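You operate a simulated robot arm through the tools that you are given. There is no shell and no other tool. Be economical: measure what you need, move in short steps, check, and stop when the job is done.

You are at the controls of a simulated robot arm. One attempt, no reset.

Task
Shut the cold valve, swap the grey screen for the green one, then open the valve again.
Fine: the green screen goes into the screen housing; the grey one ends on the wash stand.

Only the result counts: the job must be done as asked and must still hold three seconds after the hand-in. Knocking over, shifting, dropping, spilling or breaking anything else fails it.

Robot
A 6-joint arm with a two-finger parallel gripper, fixed in place. Base frame: the origin is at the foot of the arm, x ahead of it, y to its left, z up. Lengths are in m, angles in rad, forces in N, time in s.
With the tool pointing down near the work surface it reaches from about 0.12 to 0.84 m from the base axis. Its first joint turns from -2.007 to 2.007 rad. Payload 4.2 kg.
The tool frame sits at the grasp point between the pads (the TCP): z along the fingers, y along the line on which they close. The tips reach 0.023 m beyond it. Largest opening 0.094 m; finger width 0.038, thickness 0.01; the body of the gripper, 0.054 by 0.096 m, starts 0.039 m behind the TCP.
Orientation is told as [roll, pitch, yaw] about the base's x, y, z axes, in that order, counted from this pose: with the fingers straight down and closing along the base's y, the tool's x points along the base's -x, its y along +y and its z along -z.

Tools
- The arm moves only by the tool nudge_tool. Its arguments are lists of equal length, an entry for each row: "linear": the shift along the base's x, y, z in m, a list of three; "rotation": the turn, a rotation vector about the base's x, y, z in rad, a list of three; "jaw": the opening, from 0 (shut) to 1 (fully open). In form: {"linear": [[tx, ty, tz], ...], "rotation": [[rx, ry, rz], ...], "jaw": [jaw, ...]}. A call has 1 to 8 rows; each row is the pose to reach, as a shift and turn from the pose commanded when the call began. Each row takes 0.2 s and may step no farther than 0.05 m and 0.15 rad from the row before; otherwise, or with a gripper value out of range, the whole call is refused. Where a pose cannot be reached the arm comes as near as it can. A force on the tool above 90 N (or 10 N above the force at the start of the call, whichever is more), or a blocked arm, ends the call early, and 0.2 s more pass. The fingers move at their own pace (about 0.108 m/s each) and stop on an object; they squeeze with about 43 N. The grip force told is the motor's: it shows also when the fingers shut on nothing. Time passes only in rows, and 0.2 s behind the last, so rows that repeat a pose let the fingers close. It gives the time, the measured TCP pose, the force on the tool (base axes), the opening and the grip force at its end, in the units of the frame above (readings bear some noise).
- Cameras (640 x 400 px; columns grow to the right, rows downward): "scene" is fixed at [0.0501, -0.4987, 1.8503]; the picture's right is [0.36, -0.93, 0.00], its down [-0.69, -0.27, -0.67] and it looks along [0.62, 0.24, -0.74] (base axes); focal length 363 px, centre (320, 200). "wrist" rides on the gripper at [0.086, 0.016, -0.075] in the tool frame; the picture's right is [-0.18, 0.98, 0.00], its down [-0.58, -0.11, -0.81] and it looks along [-0.79, -0.15, 0.59] (tool axes); focal length 243 px, centre (320, 200). There is no depth. A picture from a camera that has moved, and an enlarged one, comes with that camera's place and axes in the base frame and with its lens.
- snapshot(camera): a new picture of that camera. No time passes.
- slide_trunk(by): slides the trunk up (or, below 0, down) by that many m; the arm rides with it, the base frame stays. It gives what a move gives, with no picture.
- inspect(camera, box): a new picture of the part [left, top, right, bottom] of that camera's present view, enlarged. No time passes.
- hand_in(): hands the job in; it is judged then, once.

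Go step by step. Nothing tells you positions but the pictures and the camera data: compare them with the known pose of the tool, close in by small moves and look again before you grip or let go. The budget is 120 turns and 68 pictures, counting those below and the enlarged ones. Unless the task says otherwise, let go and move clear before handing in, and close with one line.

The tools are called as name(argument=value, ...) on one line, values as JSON. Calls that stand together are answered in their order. nudge_tool: Moves the arm, as the interface text tells. Its arguments: {"type":"object","properties":{"linear":{"type":"array"},"rotation":{"type":"array"},"jaw":{"type":"array"}},"required":["linear","rotation","jaw"]} The other tools are called the same way: slide_trunk (by) slides the trunk up or down; snapshot (camera) takes a picture; inspect (camera, box) takes an enlarged picture of a part of a camera's view; hand_in () hands the job in.

At the start:

```text
t: 0.0
ee_pos: [0.5714, -0.1934, 1.4302]
tcp_rot: [0.0, 0.0, -0.001]
force: [0.3, -0.3, -0.2]
finger_gap: 0.0942
gripper_force: 0.1
trunk travel left (down, up): [-0.9, 0.09]
```

scene: 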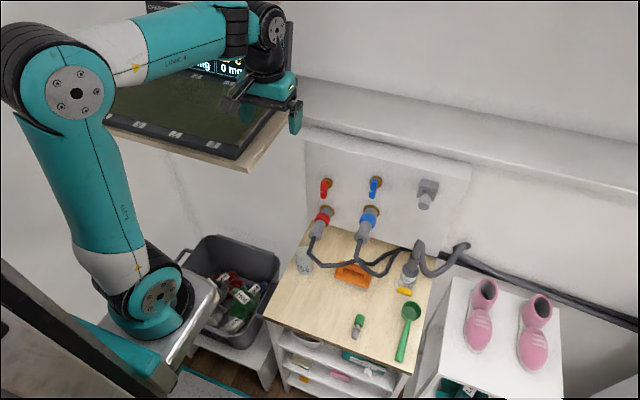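
wrist: 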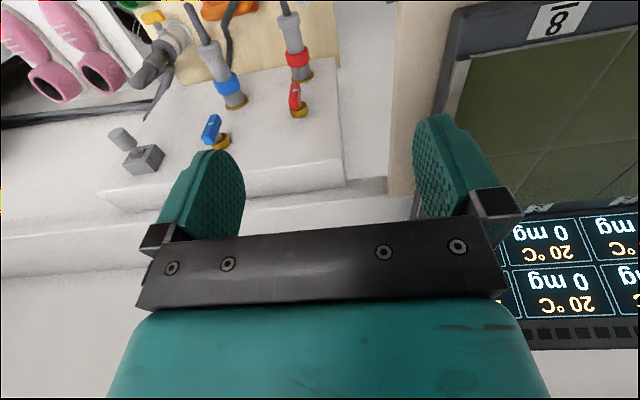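

I see a small bench with a wall panel holding red and blue valves, hoses, a green screen, and a possible screen housing. I'll enlarge the areas to identify the parts.

inspect(camera="scene", box=[280, 150, 480, 275])

inspect(camera="scene", box=[260, 240, 460, 365])

```text
3.20 times, centred on (380, 212) of scene
camera zoom: at [0.0501, -0.4987, 1.8503], right [0.36, -0.93, 0.0], down [-0.69, -0.27, -0.67], along [0.62, 0.24, -0.74], focal length 1161 px, centre (128, 160)
```

zoom: 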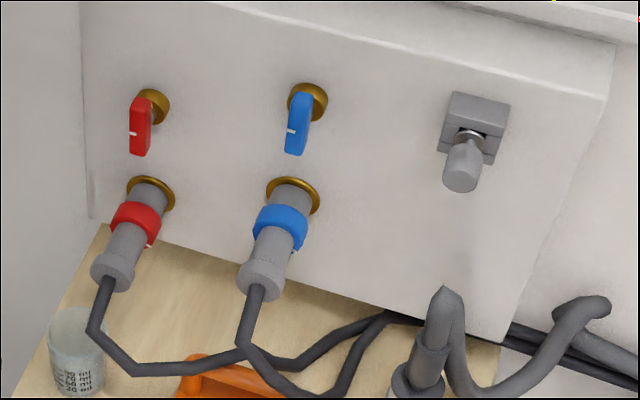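

```text
3.20 times, centred on (360, 302) of scene
camera zoom: at [0.0501, -0.4987, 1.8503], right [0.36, -0.93, 0.0], down [-0.69, -0.27, -0.67], along [0.62, 0.24, -0.74], focal length 1161 px, centre (192, -128)
```

zoom: 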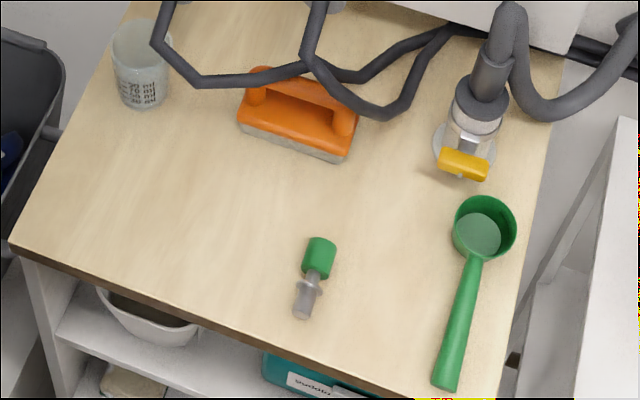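

The blue lever is on the panel at about x 0.79, and the grey block with a plug is probably the screen housing. I'll enlarge the wrist view next.

inspect(camera="wrist", box=[80, 60, 272, 180])

inspect(camera="wrist", box=[0, 0, 320, 200])

```text
3.33 times, centred on (176, 120) of wrist
camera zoom: at [0.4854, -0.1772, 1.5043], right [0.18, 0.98, 0.0], down [0.58, -0.11, 0.81], along [0.79, -0.15, -0.59], focal length 809 px, centre (800, 467)
```

zoom: 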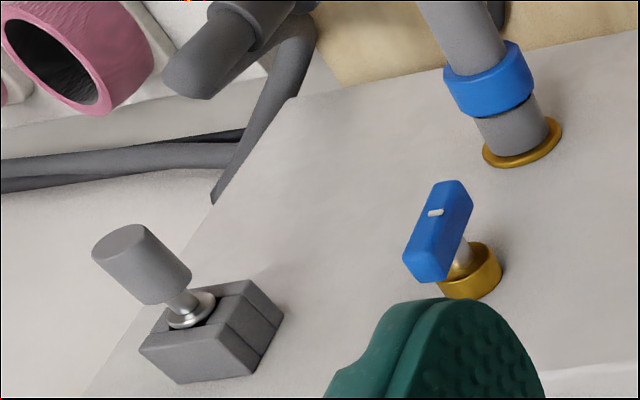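

```text
2.00 times, centred on (160, 100) of wrist
camera zoom: at [0.4854, -0.1772, 1.5043], right [0.18, 0.98, 0.0], down [0.58, -0.11, 0.81], along [0.79, -0.15, -0.59], focal length 485 px, centre (640, 400)
```

zoom: 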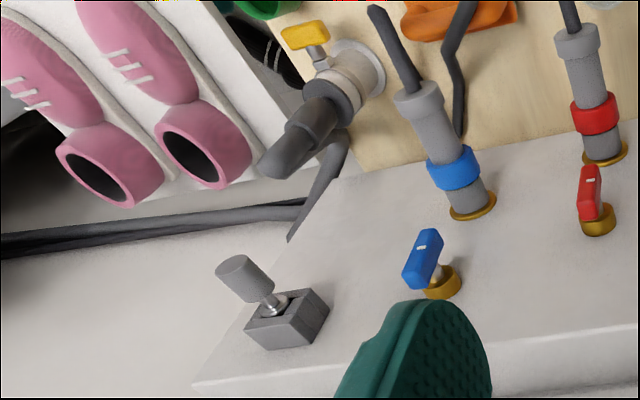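

The grey screen's knob is at about (0.66–0.695, −0.525, 1.205), lying horizontally along x. The blue lever hangs down from a pivot near (0.70, −0.395, 1.175). I'll move sideways and pitch the tool forward.

nudge_tool(linear=[[-0.01, -0.025, 0], [-0.02, -0.05, 0], [-0.03, -0.075, 0], [-0.04, -0.1, 0], [-0.05, -0.125, 0], [-0.06, -0.15, 0], [-0.07, -0.175, 0], [-0.08, -0.2, 0]], rotation=[[0, -0.15, 0], [0, -0.3, 0], [0, -0.45, 0], [0, -0.6, 0], [0, -0.75, 0], [0, -0.9, 0], [0, -1.05, 0], [0, -1.2, 0]], jaw=[1, 1, 1, 1, 1, 1, 1, 1])

```text
t: 1.8
ee_pos: [0.492, -0.393, 1.4313]
tcp_rot: [-0.001, -1.201, 0.0]
force: [0.5, 0.7, 0.6]
finger_gap: 0.0938
gripper_force: 0.1
trunk travel left (down, up): [-0.9, 0.09]
```

The move tracked well. I'll finish pitching to horizontal and come down.

nudge_tool(linear=[[0, 0, -0.04], [0, 0, -0.08], [0, 0, -0.12], [0, 0, -0.15]], rotation=[[0, -0.12, 0], [0, -0.24, 0], [0, -0.3708, 0], [0, -0.3708, 0]], jaw=[1, 1, 1, 1])

snapshot(camera="wrist")

snapshot(camera="scene")

```text
t: 2.8
ee_pos: [0.5016, -0.4013, 1.288]
tcp_rot: [-0.003, -1.464, 0.002]
force: [-0.2, 0.2, 1.1]
finger_gap: 0.0941
gripper_force: 0.0
out of reach, approached as far as the arm can: row 3, 4
trunk travel left (down, up): [-0.9, 0.09]
```

```text
61 pictures are left
camera wrist: at [0.4183, -0.3844, 1.2091], right [0.02, 0.98, 0.18], down [-0.74, -0.11, 0.66], along [0.67, -0.15, 0.73], focal length 243 px, centre (320, 200)
```

wrist: 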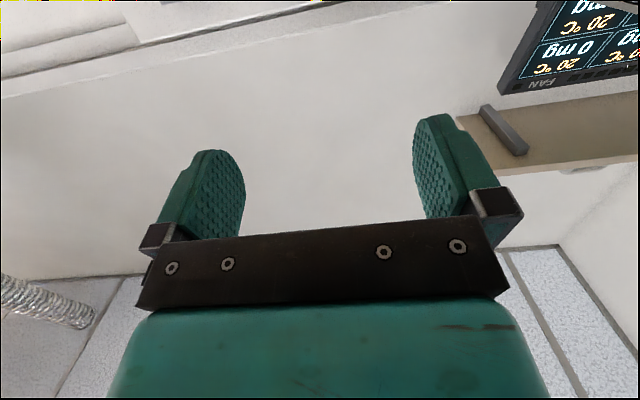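

```text
60 pictures are left
```

scene: 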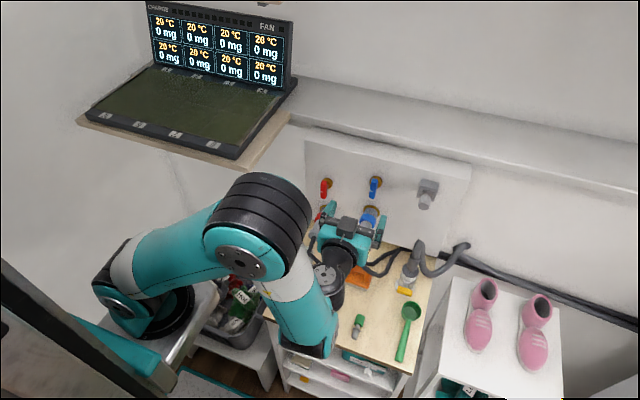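

The arm is elbow-up with the wrist folded, and it stopped just short of horizontal. Moving forward should unfold it.

nudge_tool(linear=[[0.03, 0, 0.0], [0.06, 0, 0.0]], rotation=[[0, 0, 0], [0, 0, 0]], jaw=[1, 1])

```text
t: 3.4
ee_pos: [0.5594, -0.4018, 1.2877]
tcp_rot: [0.002, -1.465, -0.005]
force: [-0.5, -0.4, 1.3]
finger_gap: 0.0942
gripper_force: 0.1
trunk travel left (down, up): [-0.9, 0.09]
```

It now tracks. I'll finish the pitch and roll about x so the camera comes to the top.

nudge_tool(linear=[[0, 0, 0], [0, 0, 0]], rotation=[[0, -0.106, 0], [0, -0.106, 0]], jaw=[1, 1])

nudge_tool(linear=[[0, 0, 0], [0, 0, 0], [0, 0, 0], [0, 0, 0], [0, 0, 0], [0, 0, 0], [0, 0, 0], [0, 0, 0]], rotation=[[0.15, 0, 0], [0.3, 0, 0], [0.45, 0, 0], [0.6, 0, 0], [0.75, 0, 0], [0.9, 0, 0], [1.05, 0, 0], [1.2, 0, 0]], jaw=[1, 1, 1, 1, 1, 1, 1, 1])

```text
t: 4.0
ee_pos: [0.5666, -0.4053, 1.2934]
tcp_rot: [-0.004, -1.504, -0.002]
force: [0.0, 0.2, 0.0]
finger_gap: 0.0939
gripper_force: 0.1
out of reach, approached as far as the arm can: row 1, 2
trunk travel left (down, up): [-0.9, 0.09]
```

```text
t: 5.8
ee_pos: [0.5803, -0.4116, 1.2999]
tcp_rot: [1.509, -0.368, -1.494]
force: [-0.1, 0.2, -0.2]
finger_gap: 0.0941
gripper_force: 0.0
out of reach, approached as far as the arm can: row 5, 6, 7, 8
trunk travel left (down, up): [-0.9, 0.09]
```

The wrist reaches its limit at this height relative to the shoulder. I'll lower the trunk a bit and then raise the tool back up.

slide_trunk(by=-0.08)

nudge_tool(linear=[[0, 0, 0.04], [0, 0, 0.08], [0, 0, 0.12]], rotation=[[0, 0, 0], [0, 0, 0], [0, 0, 0]], jaw=[1, 1, 1])

slide_trunk(by=-0.12)

snapshot(camera="scene")

```text
t: 7.0
ee_pos: [0.5792, -0.4108, 1.2206]
tcp_rot: [1.51, -0.37, -1.492]
force: [-0.7, -1.2, -0.6]
finger_gap: 0.0941
gripper_force: 0.1
trunk travel left (down, up): [-0.82, 0.17]
```

```text
t: 7.8
ee_pos: [0.5801, -0.4107, 1.3416]
tcp_rot: [1.511, -0.369, -1.49]
force: [0.7, 0.0, 0.2]
finger_gap: 0.094
gripper_force: 0.0
trunk travel left (down, up): [-0.82, 0.17]
```

```text
t: 9.3
ee_pos: [0.5796, -0.4109, 1.2202]
tcp_rot: [1.51, -0.369, -1.494]
force: [-0.1, -0.1, 0.1]
finger_gap: 0.0939
gripper_force: 0.1
trunk travel left (down, up): [-0.7, 0.29]
```

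```text
59 pictures are left
```

scene: 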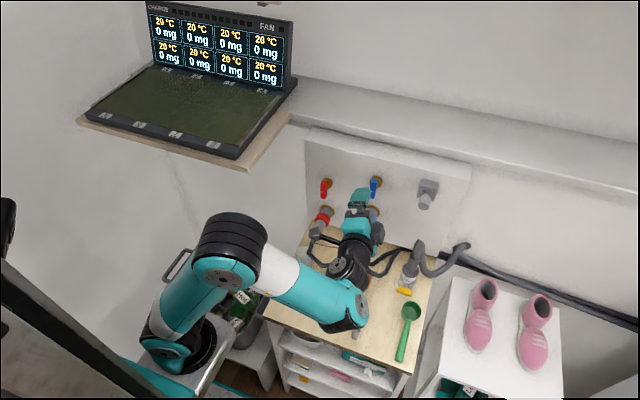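

The arm looks comfortable now. I'll straighten the tool axis and check.

nudge_tool(linear=[[0, 0, 0.03]], rotation=[[0, -0.057, -0.059]], jaw=[1])

nudge_tool(linear=[[0, 0, 0], [0, 0, 0], [0, 0, 0], [0, 0, 0], [0, 0, 0], [0, 0, 0], [0, 0, 0], [0, 0, 0]], rotation=[[0.15, 0, 0], [0.3, 0, 0], [0.45, 0, 0], [0.6, 0, 0], [0.75, 0, 0], [0.9, 0, 0], [1.05, 0, 0], [1.2, 0, 0]], jaw=[1, 1, 1, 1, 1, 1, 1, 1])

```text
t: 9.7
ee_pos: [0.5799, -0.4103, 1.2504]
tcp_rot: [1.572, -0.373, -1.574]
force: [-0.2, -1.3, 0.7]
finger_gap: 0.0938
gripper_force: 0.1
trunk travel left (down, up): [-0.7, 0.29]
```

```text
t: 11.5
ee_pos: [0.5792, -0.41, 1.2521]
tcp_rot: [1.57, 0.83, -1.576]
force: [0.3, 0.0, -0.3]
finger_gap: 0.094
gripper_force: 0.2
trunk travel left (down, up): [-0.7, 0.29]
```

Rolling works well now. 0.741 rad remains before the camera is on top.

nudge_tool(linear=[[0, 0, 0], [0, 0, 0], [0, 0, 0], [0, 0, 0], [0, 0, 0]], rotation=[[0.15, 0, 0], [0.3, 0, 0], [0.45, 0, 0], [0.6, 0, 0], [0.741, 0, 0]], jaw=[1, 1, 1, 1, 1])

snapshot(camera="wrist")

```text
t: 12.7
ee_pos: [0.5798, -0.4103, 1.2508]
tcp_rot: [-0.562, 1.568, 2.579]
force: [-0.7, 0.5, -0.2]
finger_gap: 0.0942
gripper_force: 0.1
trunk travel left (down, up): [-0.7, 0.29]
```

```text
58 pictures are left
camera wrist: at [0.5056, -0.426, 1.3367], right [0.0, -0.98, -0.19], down [-0.81, 0.11, -0.58], along [0.59, 0.15, -0.79], focal length 243 px, centre (320, 200)
```

wrist: 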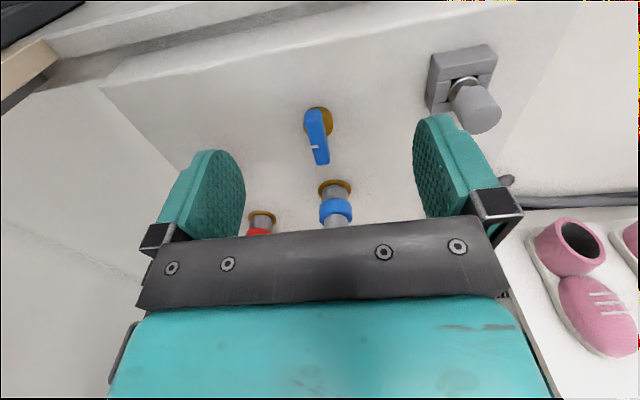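

This view is upright and clear. I'll enlarge the valve and the housing.

inspect(camera="wrist", box=[256, 80, 384, 160])

inspect(camera="wrist", box=[400, 30, 528, 110])

inspect(camera="scene", box=[350, 160, 446, 220])

```text
5.00 times, centred on (320, 120) of wrist
camera zoom: at [0.5056, -0.426, 1.3367], right [0.0, -0.98, -0.19], down [-0.81, 0.11, -0.58], along [0.59, 0.15, -0.79], focal length 1213 px, centre (320, 600)
```

zoom: 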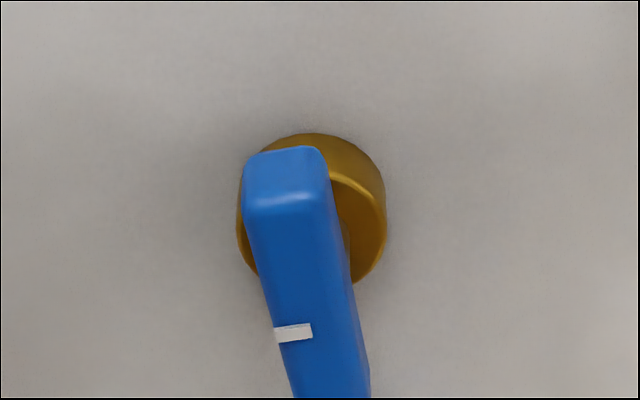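

```text
5.00 times, centred on (464, 70) of wrist
camera zoom: at [0.5056, -0.426, 1.3367], right [0.0, -0.98, -0.19], down [-0.81, 0.11, -0.58], along [0.59, 0.15, -0.79], focal length 1213 px, centre (-400, 850)
```

zoom: 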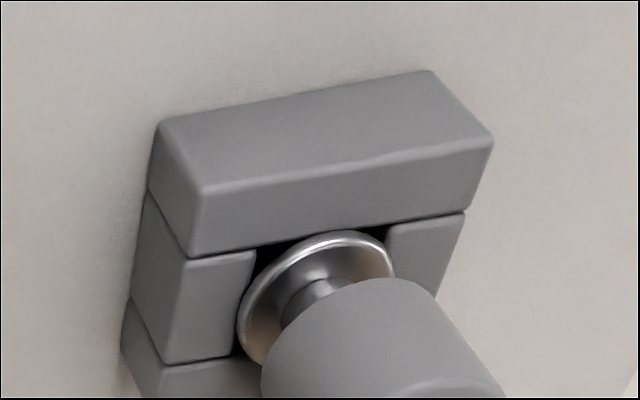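

```text
6.67 times, centred on (398, 190) of scene
camera zoom: at [0.0501, -0.4987, 1.8503], right [0.36, -0.93, 0.0], down [-0.69, -0.27, -0.67], along [0.62, 0.24, -0.74], focal length 2419 px, centre (-200, 267)
```

zoom: 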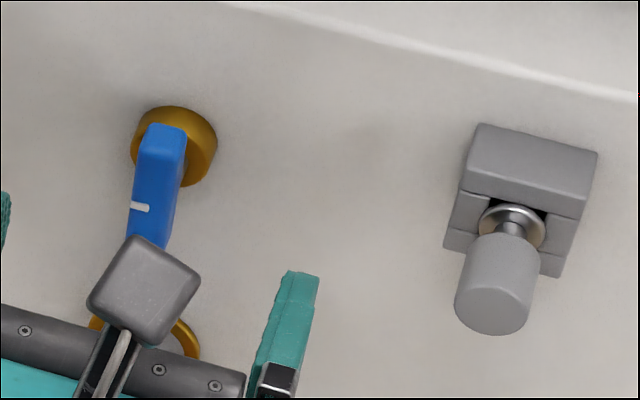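

The lever spans z 1.15–1.207 at y −0.395 with its front at x 0.693, and the pivot is near z 1.185. I'll line up with it at standoff.

nudge_tool(linear=[[0.02, 0.0085, -0.035], [0.04, 0.0155, -0.068]], rotation=[[0, 0, 0], [0, 0, 0]], jaw=[0.6, 0.6])

snapshot(camera="wrist")

```text
t: 13.3
ee_pos: [0.6195, -0.3942, 1.1837]
tcp_rot: [0.593, 1.57, -2.549]
force: [0.1, -0.4, -0.6]
finger_gap: 0.0562
gripper_force: 0.0
trunk travel left (down, up): [-0.7, 0.29]
```

```text
54 pictures are left
camera wrist: at [0.5457, -0.4096, 1.269], right [0.0, -0.98, -0.18], down [-0.81, 0.11, -0.58], along [0.59, 0.15, -0.79], focal length 243 px, centre (320, 200)
```

wrist: 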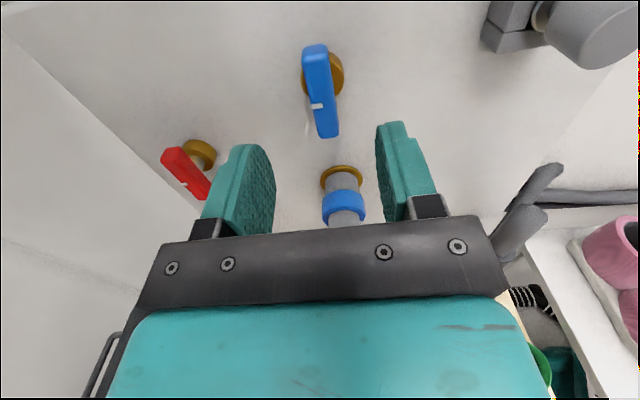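

Alignment agrees with the estimates. I'll advance to x ≈ 0.686 around the lever.

nudge_tool(linear=[[0.035, 0, 0], [0.055, 0, 0], [0.066, 0, 0]], rotation=[[0, 0, 0], [0, 0, 0], [0, 0, 0]], jaw=[0.6, 0.6, 0.6])

snapshot(camera="wrist")

inspect(camera="scene", box=[326, 160, 422, 220])

```text
t: 14.1
ee_pos: [0.6867, -0.394, 1.1826]
tcp_rot: [0.797, 1.567, -2.343]
force: [0.5, 0.4, 0.4]
finger_gap: 0.0564
gripper_force: 0.1
trunk travel left (down, up): [-0.7, 0.29]
```

```text
53 pictures are left
camera wrist: at [0.6119, -0.4096, 1.2689], right [0.0, -0.98, -0.18], down [-0.81, 0.11, -0.58], along [0.59, 0.15, -0.79], focal length 243 px, centre (320, 200)
```

wrist: 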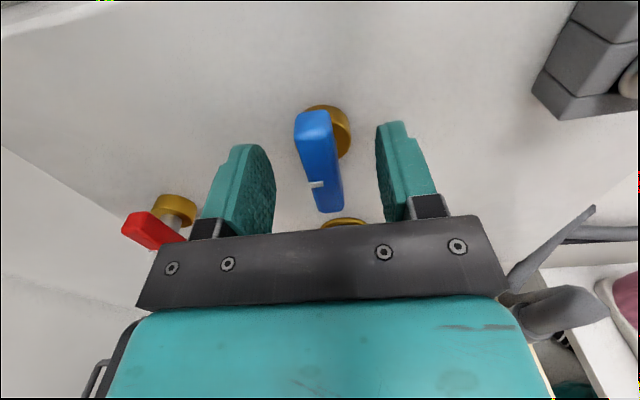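

```text
6.67 times, centred on (374, 190) of scene
camera zoom: at [0.0501, -0.4987, 1.8503], right [0.36, -0.93, 0.0], down [-0.69, -0.27, -0.67], along [0.62, 0.24, -0.74], focal length 2419 px, centre (-40, 267)
```

zoom: 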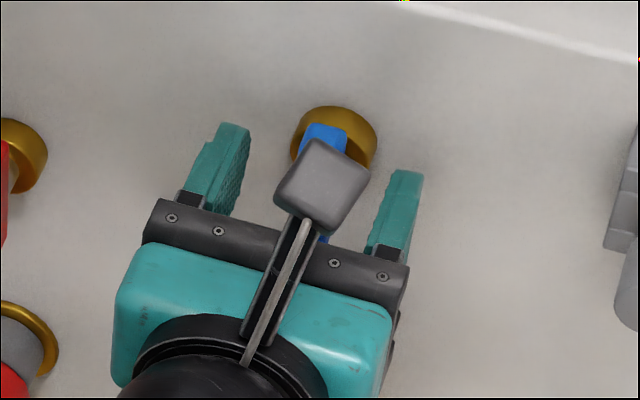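

The fingers straddle the lever, centred on it. I'll close on it.

nudge_tool(linear=[[0, 0, 0], [0, 0, 0], [0, 0, 0]], rotation=[[0, 0, 0], [0, 0, 0], [0, 0, 0]], jaw=[0.3, 0.1, 0.1])

snapshot(camera="wrist")

```text
t: 14.9
ee_pos: [0.6862, -0.3948, 1.1826]
tcp_rot: [0.956, 1.567, -2.185]
force: [5.6, -8.8, 3.0]
finger_gap: 0.0157
gripper_force: 45.2
trunk travel left (down, up): [-0.7, 0.29]
```

```text
51 pictures are left
camera wrist: at [0.612, -0.4106, 1.2688], right [0.0, -0.98, -0.18], down [-0.81, 0.11, -0.58], along [0.59, 0.15, -0.79], focal length 243 px, centre (320, 200)
```

wrist: 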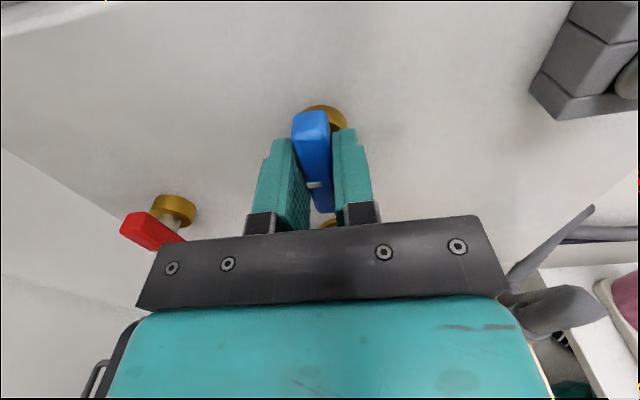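

The lever is gripped (gap 15.7 mm). I'll try a small clockwise turn (+x) and watch the force.

nudge_tool(linear=[[0, 0, 0], [0, 0, 0], [0, 0, 0]], rotation=[[0.1, 0, 0], [0.2, 0, 0], [0.3, 0, 0]], jaw=[0.1, 0.1, 0.1])

snapshot(camera="wrist")

```text
t: 15.7
ee_pos: [0.6856, -0.3952, 1.1829]
tcp_rot: [-1.567, 1.27, 1.574]
force: [15.3, -18.6, 8.1]
finger_gap: 0.0159
gripper_force: 44.9
trunk travel left (down, up): [-0.7, 0.29]
```

```text
50 pictures are left
camera wrist: at [0.6119, -0.4364, 1.26], right [0.0, -0.88, -0.47], down [-0.81, 0.28, -0.52], along [0.59, 0.38, -0.71], focal length 243 px, centre (320, 200)
```

wrist: 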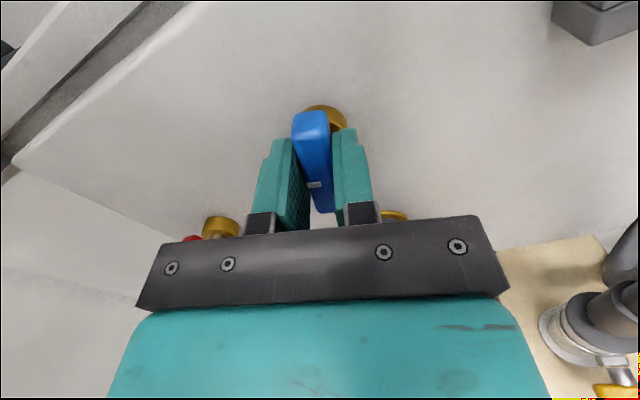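

The lever turns freely this way. I'll continue towards 90°.

nudge_tool(linear=[[0, 0, 0], [0, 0, 0], [0, 0, 0], [0, 0, 0]], rotation=[[0.15, 0, 0], [0.3, 0, 0], [0.45, 0, 0], [0.6, 0, 0]], jaw=[0.1, 0.1, 0.1, 0.1])

nudge_tool(linear=[[0, 0, 0], [0, 0, 0], [0, 0, 0], [0, 0, 0], [0, 0, 0]], rotation=[[0.14, 0, 0], [0.28, 0, 0], [0.42, 0, 0], [0.55, 0, 0], [0.671, 0, 0]], jaw=[0.1, 0.1, 0.1, 0.1, 0.1])

snapshot(camera="wrist")

inspect(camera="scene", box=[310, 150, 438, 230])

```text
t: 16.7
ee_pos: [0.6694, -0.3783, 1.1659]
tcp_rot: [-1.584, 0.674, 1.578]
force: [6.1, 13.2, 31.6]
finger_gap: 0.0166
gripper_force: 28.9
out of reach, approached as far as the arm can: row 4
trunk travel left (down, up): [-0.7, 0.29]
```

```text
t: 17.9
ee_pos: [0.6307, -0.3489, 1.0812]
tcp_rot: [-1.508, 0.253, 1.573]
force: [0.9, -0.6, -0.4]
finger_gap: 0.0096
gripper_force: 0.0
out of reach, approached as far as the arm can: row 1, 2, 3, 4, 5
trunk travel left (down, up): [-0.7, 0.29]
```

```text
49 pictures are left
camera wrist: at [0.5563, -0.4348, 1.09], right [-0.06, -0.06, -1.0], down [-0.8, 0.6, 0.01], along [0.6, 0.8, -0.09], focal length 243 px, centre (320, 200)
```

wrist: 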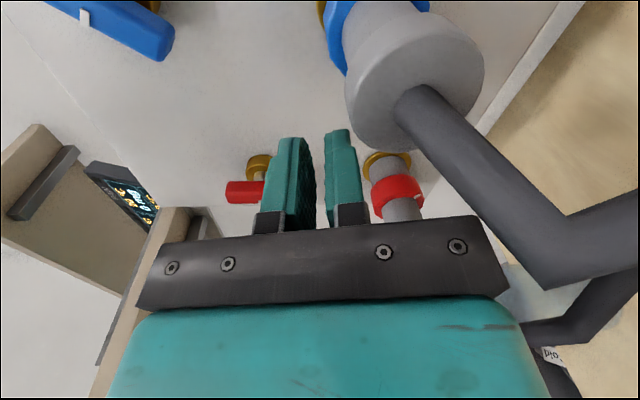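

```text
5.00 times, centred on (374, 190) of scene
camera zoom: at [0.0501, -0.4987, 1.8503], right [0.36, -0.93, 0.0], down [-0.69, -0.27, -0.67], along [0.62, 0.24, -0.74], focal length 1814 px, centre (50, 250)
```

zoom: 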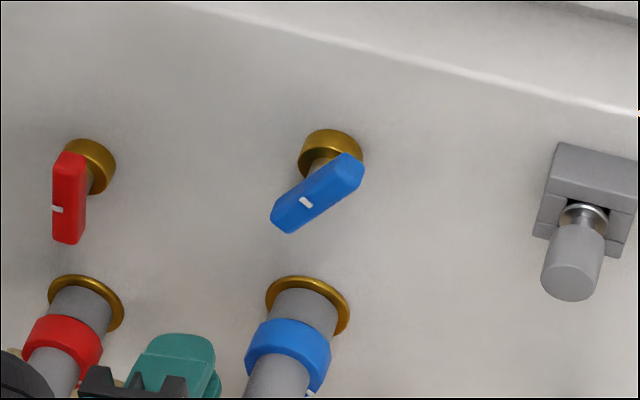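

The roll joint hit its limit, so the tool sagged and slipped off with the lever about halfway. Nothing looks disturbed. I'll back out upwards carefully before regripping with the opposite roll.

nudge_tool(linear=[[-0.01, 0, 0.03], [-0.02, 0, 0.06], [-0.04, 0, 0.1], [-0.07, 0, 0.13]], rotation=[[0, 0, 0], [0, 0, 0], [0, 0, 0], [0, 0, 0]], jaw=[0.1, 0.1, 0.1, 0.1])

```text
t: 18.9
ee_pos: [0.5555, -0.3327, 1.1423]
tcp_rot: [-1.495, 0.26, 1.574]
force: [-0.2, 0.0, 0.3]
finger_gap: 0.0092
gripper_force: 0.1
out of reach, approached as far as the arm can: row 1, 2, 3, 4
trunk travel left (down, up): [-0.7, 0.29]
```

It's clear of the fittings. Now I'll unroll towards the comfortable range while rising.

nudge_tool(linear=[[0, -0.01, 0.02], [0, -0.02, 0.04], [0, -0.03, 0.06], [0, -0.04, 0.08], [0, -0.05, 0.1], [0, -0.06, 0.1], [0, -0.06, 0.1], [0, -0.06, 0.1]], rotation=[[-0.15, 0, 0], [-0.3, 0, 0], [-0.45, 0, 0], [-0.6, 0, 0], [-0.75, 0, 0], [-0.9, 0, 0], [-1.05, 0, 0], [-1.2, 0, 0]], jaw=[0.5, 0.5, 0.5, 0.5, 0.5, 0.5, 0.5, 0.5])

snapshot(camera="wrist")

```text
t: 20.7
ee_pos: [0.5583, -0.3892, 1.2407]
tcp_rot: [-1.498, 1.452, 1.58]
force: [0.7, 0.4, -0.1]
finger_gap: 0.047
gripper_force: 0.1
trunk travel left (down, up): [-0.7, 0.29]
```

```text
47 pictures are left
camera wrist: at [0.4829, -0.4118, 1.3252], right [-0.06, -0.95, -0.3], down [-0.8, 0.23, -0.56], along [0.6, 0.2, -0.77], focal length 243 px, centre (320, 200)
```

wrist: 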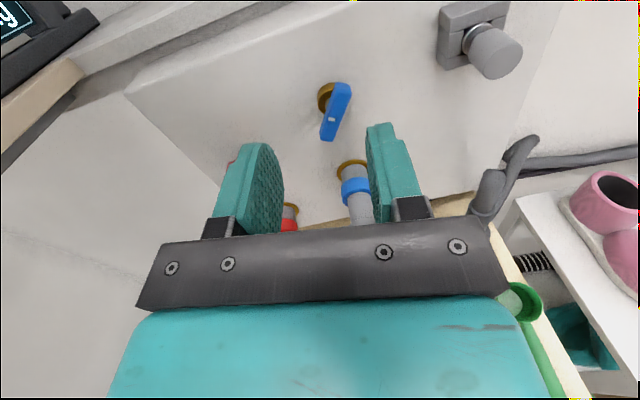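

The lever is tilted about 27° now, and it pivots smoothly. I'll straighten the axis and roll back to the other end of the range so I can grip and turn further.

nudge_tool(linear=[[0.0, 0, 0]], rotation=[[0, -0.009, 0.063]], jaw=[0.5])

nudge_tool(linear=[[0, 0, 0], [0, 0, 0], [0, 0, 0], [0, 0, 0], [0, 0, 0], [0, 0, 0], [0, 0, 0], [0, 0, 0]], rotation=[[-0.15, 0, 0], [-0.3, 0, 0], [-0.45, 0, 0], [-0.6, 0, 0], [-0.75, 0, 0], [-0.9, 0, 0], [-1.05, 0, 0], [-1.2, 0, 0]], jaw=[0.5, 0.5, 0.5, 0.5, 0.5, 0.5, 0.5, 0.5])

nudge_tool(linear=[[0, 0, 0], [0, 0, 0], [0, 0, 0], [0, 0, 0], [0, 0, 0], [0, 0, 0], [0, 0, 0], [0, 0, 0]], rotation=[[-0.15, 0, 0], [-0.3, 0, 0], [-0.45, 0, 0], [-0.6, 0, 0], [-0.75, 0, 0], [-0.9, 0, 0], [-1.05, 0, 0], [-1.2, 0, 0]], jaw=[0.5, 0.5, 0.5, 0.5, 0.5, 0.5, 0.5, 0.5])

inspect(camera="scene", box=[310, 150, 438, 230])

```text
t: 21.1
ee_pos: [0.5576, -0.39, 1.2402]
tcp_rot: [-1.567, 1.45, 1.575]
force: [-0.9, 0.1, -0.6]
finger_gap: 0.0471
gripper_force: 0.0
trunk travel left (down, up): [-0.7, 0.29]
```

```text
t: 22.9
ee_pos: [0.5575, -0.3901, 1.2406]
tcp_rot: [1.566, 0.487, -1.571]
force: [0.0, 0.1, -0.7]
finger_gap: 0.0468
gripper_force: 0.0
trunk travel left (down, up): [-0.7, 0.29]
```

```text
t: 24.7
ee_pos: [0.558, -0.3905, 1.2418]
tcp_rot: [1.571, -0.71, -1.571]
force: [-0.5, 0.2, -0.1]
finger_gap: 0.0471
gripper_force: 0.0
trunk travel left (down, up): [-0.7, 0.29]
```

```text
5.00 times, centred on (374, 190) of scene
camera zoom: at [0.0501, -0.4987, 1.8503], right [0.36, -0.93, 0.0], down [-0.69, -0.27, -0.67], along [0.62, 0.24, -0.74], focal length 1814 px, centre (50, 250)
```

zoom: 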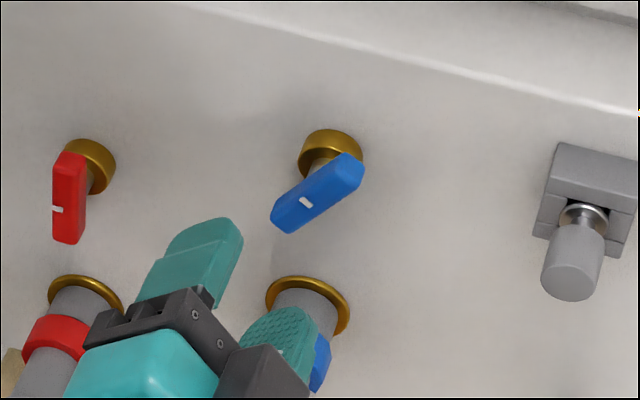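

The lever is at about 33°. I'll set the roll to match and approach; by my estimate the camera housing clears both couplings.

nudge_tool(linear=[[0.02, 0, -0.02], [0.04, -0.002, -0.04], [0.06, -0.004, -0.059]], rotation=[[-0.1, 0, 0], [-0.2, 0, 0], [-0.31, 0, 0]], jaw=[0.6, 0.6, 0.6])

snapshot(camera="wrist")

inspect(camera="scene", box=[310, 150, 438, 230])

```text
t: 25.5
ee_pos: [0.6187, -0.3934, 1.1808]
tcp_rot: [1.569, -1.02, -1.571]
force: [0.5, -0.2, 0.0]
finger_gap: 0.0565
gripper_force: 0.1
trunk travel left (down, up): [-0.7, 0.29]
```

```text
45 pictures are left
camera wrist: at [0.5445, -0.3347, 1.1159], right [0.0, 0.74, 0.67], down [-0.81, -0.39, 0.44], along [0.59, -0.54, 0.6], focal length 243 px, centre (320, 200)
```

wrist: 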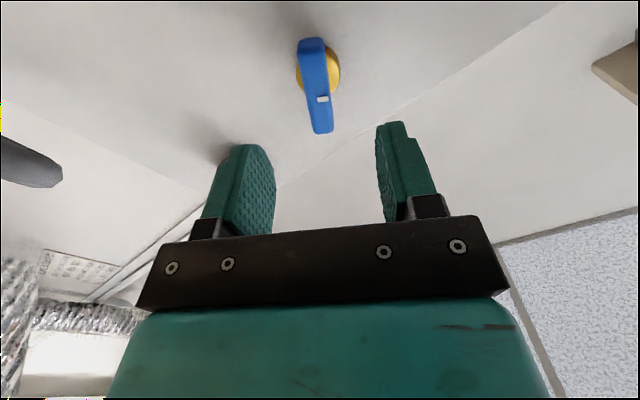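

```text
5.00 times, centred on (374, 190) of scene
camera zoom: at [0.0501, -0.4987, 1.8503], right [0.36, -0.93, 0.0], down [-0.69, -0.27, -0.67], along [0.62, 0.24, -0.74], focal length 1814 px, centre (50, 250)
```

zoom: 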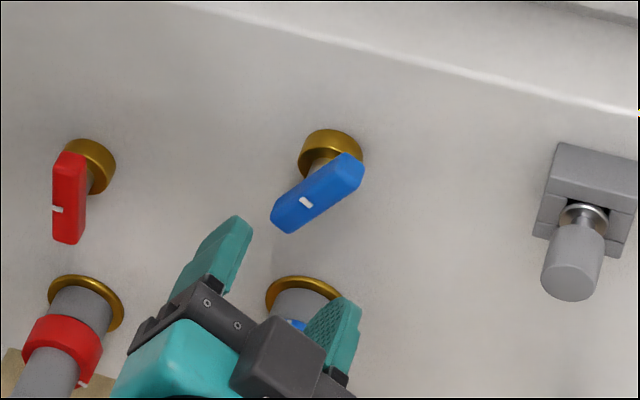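

The lever sits between the fingers just as it did on the first grip. I'll advance and close.

nudge_tool(linear=[[0.03, 0, 0], [0.055, 0, 0], [0.067, -0.001, 0.001], [0.067, -0.001, 0.001], [0.067, -0.001, 0.001], [0.067, -0.001, 0.001]], rotation=[[0, 0, 0], [0, 0, 0], [0, 0, 0], [0, 0, 0], [0, 0, 0], [0, 0, 0]], jaw=[0.6, 0.6, 0.6, 0.4, 0.1, 0.1])

```text
t: 26.9
ee_pos: [0.6848, -0.397, 1.1829]
tcp_rot: [1.569, -1.018, -1.571]
force: [5.2, -9.9, -5.6]
finger_gap: 0.0161
gripper_force: 44.9
trunk travel left (down, up): [-0.7, 0.29]
```

Gripped again. Turning on in short steps.

nudge_tool(linear=[[0, 0, 0], [0, 0, 0], [0, 0, 0], [0, 0, 0]], rotation=[[0.12, 0, 0], [0.24, 0, 0], [0.36, 0, 0], [0.48, 0, 0]], jaw=[0.1, 0.1, 0.1, 0.1])

snapshot(camera="wrist")

```text
t: 27.9
ee_pos: [0.6856, -0.3975, 1.1821]
tcp_rot: [1.566, -0.535, -1.572]
force: [1.9, -21.0, -9.0]
finger_gap: 0.0159
gripper_force: 44.8
trunk travel left (down, up): [-0.7, 0.29]
```

```text
43 pictures are left
camera wrist: at [0.6111, -0.3144, 1.1513], right [0.01, 0.34, 0.94], down [-0.81, -0.55, 0.21], along [0.59, -0.76, 0.27], focal length 243 px, centre (320, 200)
```

wrist: 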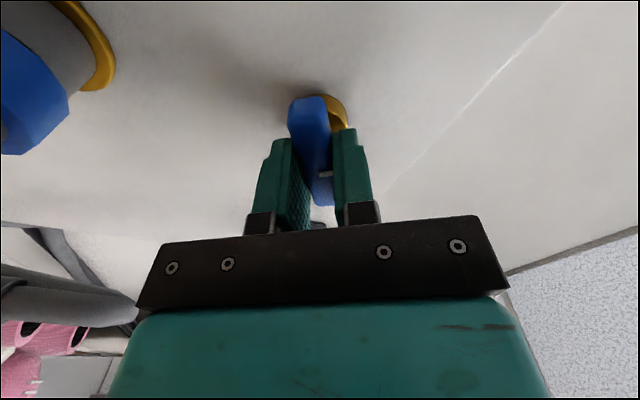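

Turning cleanly. Continuing to horizontal.

nudge_tool(linear=[[0, -0.001, 0], [0, -0.002, 0], [0, -0.002, 0], [0, -0.002, 0], [0, -0.002, 0]], rotation=[[0.12, 0, 0], [0.24, 0, 0], [0.36, 0, 0], [0.48, 0, 0], [0.55, 0, 0]], jaw=[0.1, 0.1, 0.1, 0.1, 0.1])

snapshot(camera="wrist")

inspect(camera="scene", box=[310, 150, 438, 230])

```text
t: 29.1
ee_pos: [0.6858, -0.3986, 1.1801]
tcp_rot: [1.56, 0.015, -1.571]
force: [-22.8, 0.7, -37.7]
finger_gap: 0.0159
gripper_force: 45.3
trunk travel left (down, up): [-0.7, 0.29]
```

```text
42 pictures are left
camera wrist: at [0.6112, -0.3116, 1.1978], right [0.01, -0.2, 0.98], down [-0.81, -0.58, -0.11], along [0.59, -0.79, -0.17], focal length 243 px, centre (320, 200)
```

wrist: 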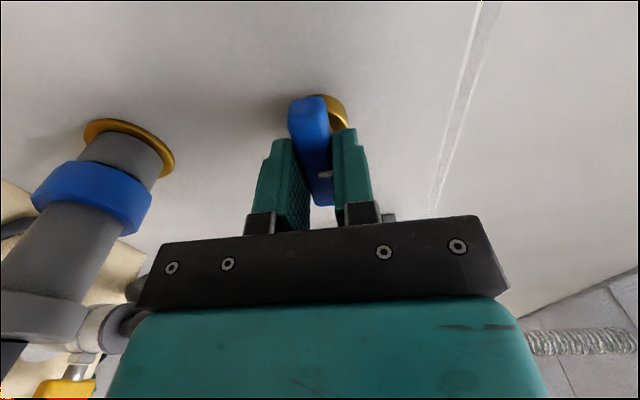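

```text
5.00 times, centred on (374, 190) of scene
camera zoom: at [0.0501, -0.4987, 1.8503], right [0.36, -0.93, 0.0], down [-0.69, -0.27, -0.67], along [0.62, 0.24, -0.74], focal length 1814 px, centre (50, 250)
```

zoom: 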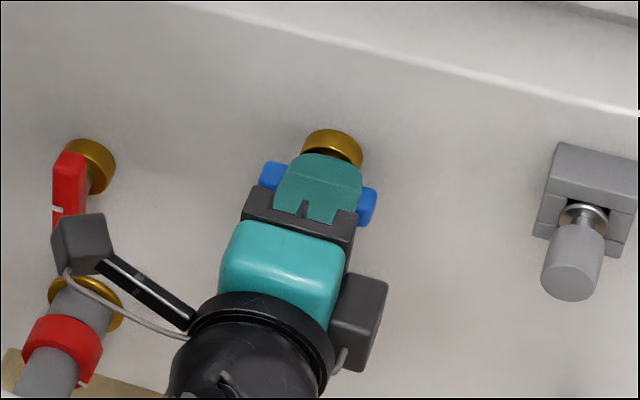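

The lever looks horizontal. I'll give it a slight extra turn to make sure it's seated at its stop.

nudge_tool(linear=[[0, 0, -0.001]], rotation=[[0.08, 0, 0]], jaw=[0.1])

inspect(camera="wrist", box=[240, 70, 400, 230])

```text
t: 29.5
ee_pos: [0.685, -0.3986, 1.1801]
tcp_rot: [1.562, 0.09, -1.573]
force: [-21.9, 1.8, -36.1]
finger_gap: 0.0181
gripper_force: 44.4
trunk travel left (down, up): [-0.7, 0.29]
```

```text
2.50 times, centred on (320, 150) of wrist
camera zoom: at [0.6115, -0.3134, 1.2042], right [0.01, -0.27, 0.96], down [-0.81, -0.57, -0.15], along [0.59, -0.78, -0.23], focal length 606 px, centre (320, 325)
```

zoom: 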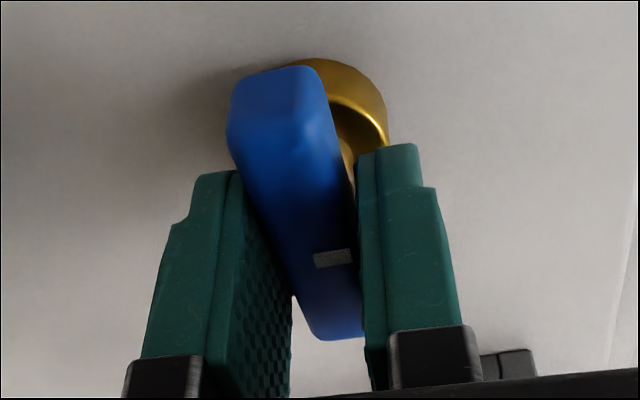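

The gap widened, so the lever is against its stop and the cold valve is shut. I'll release and back straight out.

nudge_tool(linear=[[0, 0, 0.002], [0, 0, 0.002], [0, 0, 0.002], [-0.03, 0, 0.002], [-0.07, 0, 0.002], [-0.11, 0, 0.01]], rotation=[[-0.08, 0, 0], [-0.08, 0, 0], [-0.08, 0, 0], [-0.08, 0, 0], [-0.08, 0, 0], [-0.08, 0, 0]], jaw=[0.3, 0.55, 0.55, 0.55, 0.55, 0.55])

inspect(camera="scene", box=[310, 150, 438, 230])

```text
t: 30.9
ee_pos: [0.5752, -0.3973, 1.1917]
tcp_rot: [1.566, 0.012, -1.569]
force: [1.2, -0.7, -0.9]
finger_gap: 0.0516
gripper_force: 0.0
trunk travel left (down, up): [-0.7, 0.29]
```

```text
5.00 times, centred on (374, 190) of scene
camera zoom: at [0.0501, -0.4987, 1.8503], right [0.36, -0.93, 0.0], down [-0.69, -0.27, -0.67], along [0.62, 0.24, -0.74], focal length 1814 px, centre (50, 250)
```

zoom: 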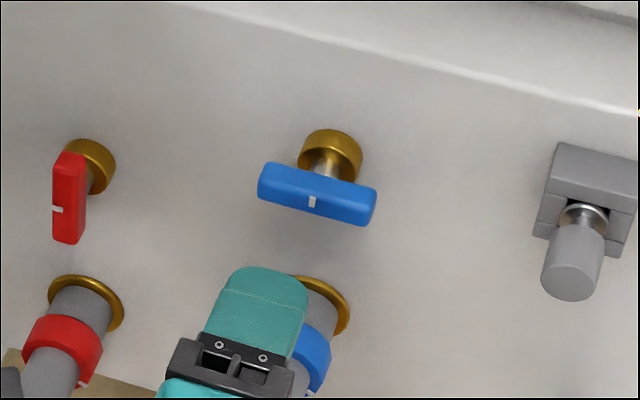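

The lever is horizontal and the cold valve is shut. Next I'll reorient to fingers-down so I can grip the grey screen's knob crosswise, which lets me lay it on the bench afterwards.

nudge_tool(linear=[[-0.01, 0, 0.02], [-0.02, 0, 0.04], [-0.03, 0, 0.06], [-0.04, 0, 0.08], [-0.04, 0, 0.1], [-0.04, 0, 0.12], [-0.04, 0, 0.14], [-0.04, 0, 0.16]], rotation=[[-0.15, 0, 0], [-0.3, 0, 0], [-0.45, 0, 0], [-0.6, 0, 0], [-0.75, 0, 0], [-0.9, 0, 0], [-1.05, 0, 0], [-1.2, 0, 0]], jaw=[0.6, 0.6, 0.6, 0.6, 0.6, 0.6, 0.6, 0.6])

```text
t: 32.7
ee_pos: [0.5361, -0.3974, 1.3524]
tcp_rot: [1.568, -1.19, -1.571]
force: [0.7, 0.6, 0.3]
finger_gap: 0.0564
gripper_force: 0.0
trunk travel left (down, up): [-0.7, 0.29]
```

Tracking is good. I'll finish the roll, then start pitching down.

nudge_tool(linear=[[0, 0, 0], [0, 0, 0], [0, 0, 0]], rotation=[[-0.13, 0, 0], [-0.26, 0, 0], [-0.38, 0, 0]], jaw=[0.6, 0.6, 0.6])

nudge_tool(linear=[[0, -0.01, 0], [0, -0.02, 0], [0, -0.03, 0], [0, -0.04, 0], [0, -0.05, 0], [0, -0.06, 0], [0, -0.07, 0], [0, -0.08, 0]], rotation=[[0, 0.15, 0], [0, 0.3, 0], [0, 0.45, 0], [0, 0.6, 0], [0, 0.75, 0], [0, 0.9, 0], [0, 1.05, 0], [0, 1.2, 0]], jaw=[0.6, 0.6, 0.6, 0.6, 0.6, 0.6, 0.6, 0.6])

```text
t: 33.5
ee_pos: [0.5356, -0.3964, 1.3524]
tcp_rot: [1.984, -1.57, -1.985]
force: [0.4, -0.9, -0.1]
finger_gap: 0.0565
gripper_force: 0.0
trunk travel left (down, up): [-0.7, 0.29]
```

```text
t: 35.3
ee_pos: [0.5267, -0.4533, 1.3078]
tcp_rot: [-0.006, -0.369, -0.008]
force: [0.8, -0.6, -0.6]
finger_gap: 0.0567
gripper_force: 0.0
out of reach, approached as far as the arm can: row 7, 8
trunk travel left (down, up): [-0.7, 0.29]
```

At this trunk height the arm is stretched upward. I'll raise the trunk by 0.12 and then finish the orientation.

slide_trunk(by=0.12)

nudge_tool(linear=[[0, -0.01, -0.03], [0, -0.02, -0.06], [0, -0.03, -0.08]], rotation=[[0, 0.13, 0], [0, 0.26, 0], [0, 0.369, 0]], jaw=[0.7, 0.7, 0.7])

```text
t: 36.8
ee_pos: [0.5272, -0.4527, 1.4275]
tcp_rot: [-0.005, -0.374, -0.004]
force: [-0.2, -0.5, 0.1]
finger_gap: 0.0563
gripper_force: 0.0
trunk travel left (down, up): [-0.82, 0.17]
```

```text
t: 37.6
ee_pos: [0.5265, -0.4819, 1.349]
tcp_rot: [-0.005, -0.002, -0.001]
force: [-1.2, 0.3, -0.4]
finger_gap: 0.0657
gripper_force: 0.2
trunk travel left (down, up): [-0.82, 0.17]
```

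Fingers are down. Next I'll roll −0.6 about x so the wrist sits up and to the left, and move towards standoff.

nudge_tool(linear=[[0.015, 0, 0], [0.03, 0, 0], [0.045, 0, 0], [0.055, 0, 0]], rotation=[[-0.15, 0, 0], [-0.3, 0, 0], [-0.45, 0, 0], [-0.6, 0, 0]], jaw=[0.7, 0.7, 0.7, 0.7])

snapshot(camera="wrist")

snapshot(camera="scene")

```text
t: 38.6
ee_pos: [0.5824, -0.4833, 1.3491]
tcp_rot: [-0.609, -0.006, 0.0]
force: [-1.9, 0.0, 0.1]
finger_gap: 0.0659
gripper_force: 0.1
trunk travel left (down, up): [-0.82, 0.17]
```

```text
38 pictures are left
camera wrist: at [0.4958, -0.4274, 1.3999], right [0.19, 0.81, -0.56], down [0.58, 0.37, 0.73], along [0.79, -0.46, -0.4], focal length 243 px, centre (320, 200)
```

wrist: 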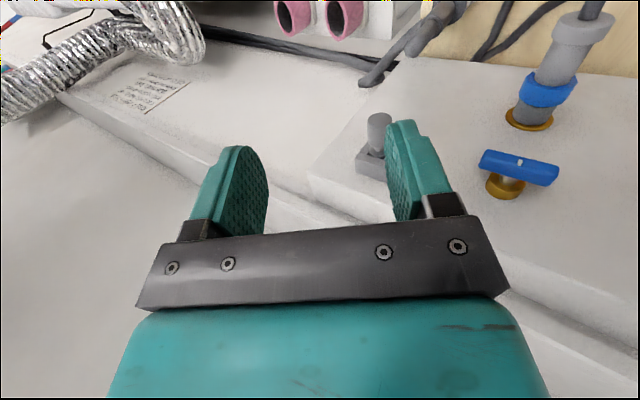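

```text
37 pictures are left
```

scene: 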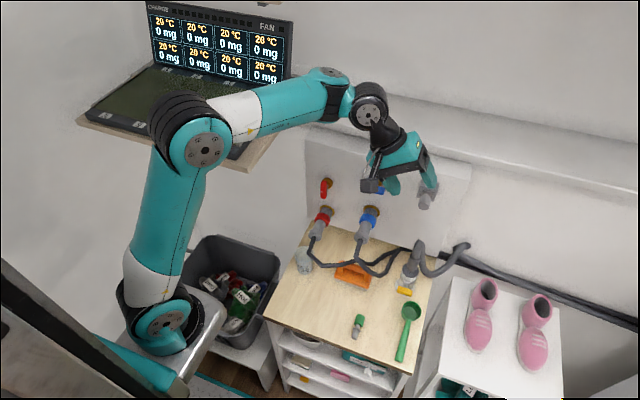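

The wrist is up and left as planned. I'll move to a standoff along the tool axis, kept back from the block, and look again.

nudge_tool(linear=[[0.02, 0.001, -0.025], [0.04, 0.002, -0.05], [0.055, 0.003, -0.074]], rotation=[[0, 0, 0], [0, 0, 0], [0, 0, 0]], jaw=[0.7, 0.7, 0.7])

snapshot(camera="wrist")

inspect(camera="scene", box=[350, 140, 478, 220])

```text
t: 39.4
ee_pos: [0.6375, -0.4802, 1.2733]
tcp_rot: [-0.606, -0.005, 0.0]
force: [-0.5, -0.3, 0.5]
finger_gap: 0.0657
gripper_force: 0.2
trunk travel left (down, up): [-0.82, 0.17]
```

```text
36 pictures are left
camera wrist: at [0.5515, -0.4239, 1.3255], right [0.19, 0.81, -0.56], down [0.58, 0.37, 0.73], along [0.8, -0.46, -0.4], focal length 243 px, centre (320, 200)
```

wrist: 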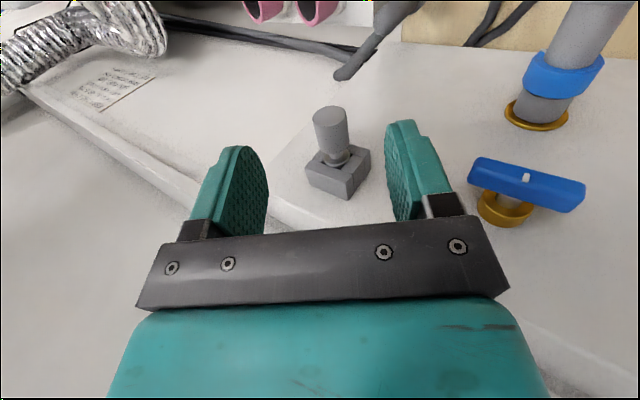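

```text
5.00 times, centred on (414, 180) of scene
camera zoom: at [0.0501, -0.4987, 1.8503], right [0.36, -0.93, 0.0], down [-0.69, -0.27, -0.67], along [0.62, 0.24, -0.74], focal length 1814 px, centre (-150, 300)
```

zoom: 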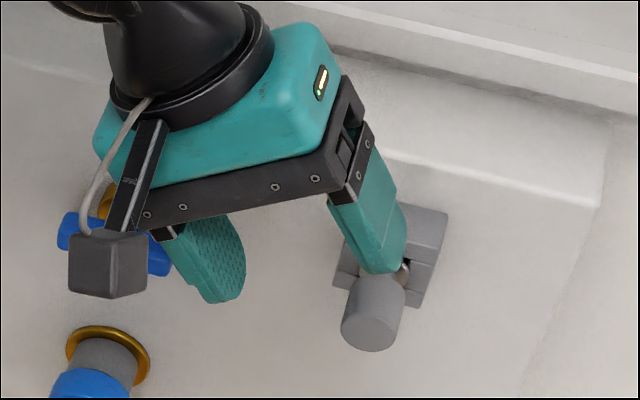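

The knob lies between the fingers in the wrist view. I'll enlarge it for exact triangulation.

inspect(camera="wrist", box=[270, 90, 398, 210])

```text
3.33 times, centred on (334, 150) of wrist
camera zoom: at [0.5515, -0.4239, 1.3255], right [0.19, 0.81, -0.56], down [0.58, 0.37, 0.73], along [0.8, -0.46, -0.4], focal length 809 px, centre (273, 367)
```

zoom: 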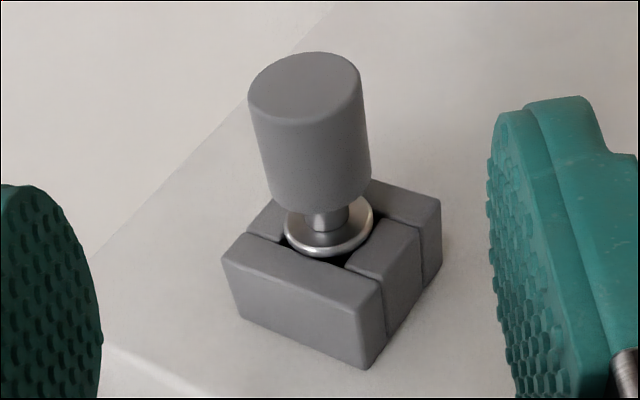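

The knob runs from x 0.662 to 0.692 at y −0.525, z 1.204, and the block front is at about 0.705. I'll slide in along the tool axis.

nudge_tool(linear=[[0.0345, 0, 0], [0.0345, -0.015, -0.0232], [0.0345, -0.03, -0.0464], [0.0345, -0.0448, -0.0693]], rotation=[[0, 0, 0], [0, 0, 0], [0, 0, 0], [0, 0, 0]], jaw=[0.7, 0.7, 0.7, 0.7])

snapshot(camera="wrist")

inspect(camera="scene", box=[350, 140, 478, 220])

```text
t: 40.4
ee_pos: [0.6725, -0.5255, 1.2053]
tcp_rot: [-0.608, -0.004, -0.001]
force: [-0.3, -0.3, -1.0]
finger_gap: 0.0658
gripper_force: 0.2
trunk travel left (down, up): [-0.82, 0.17]
```

```text
33 pictures are left
camera wrist: at [0.5855, -0.4686, 1.2561], right [0.19, 0.81, -0.56], down [0.58, 0.37, 0.73], along [0.8, -0.46, -0.4], focal length 243 px, centre (320, 200)
```

wrist: 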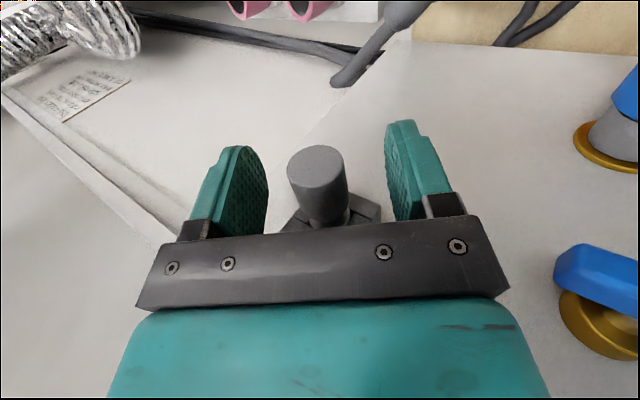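

```text
5.00 times, centred on (414, 180) of scene
camera zoom: at [0.0501, -0.4987, 1.8503], right [0.36, -0.93, 0.0], down [-0.69, -0.27, -0.67], along [0.62, 0.24, -0.74], focal length 1814 px, centre (-150, 300)
```

zoom: 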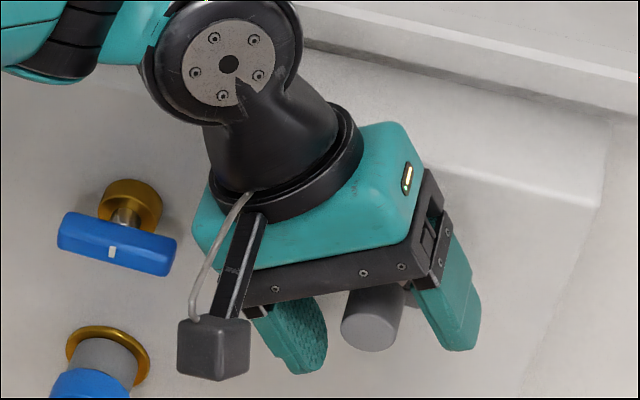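

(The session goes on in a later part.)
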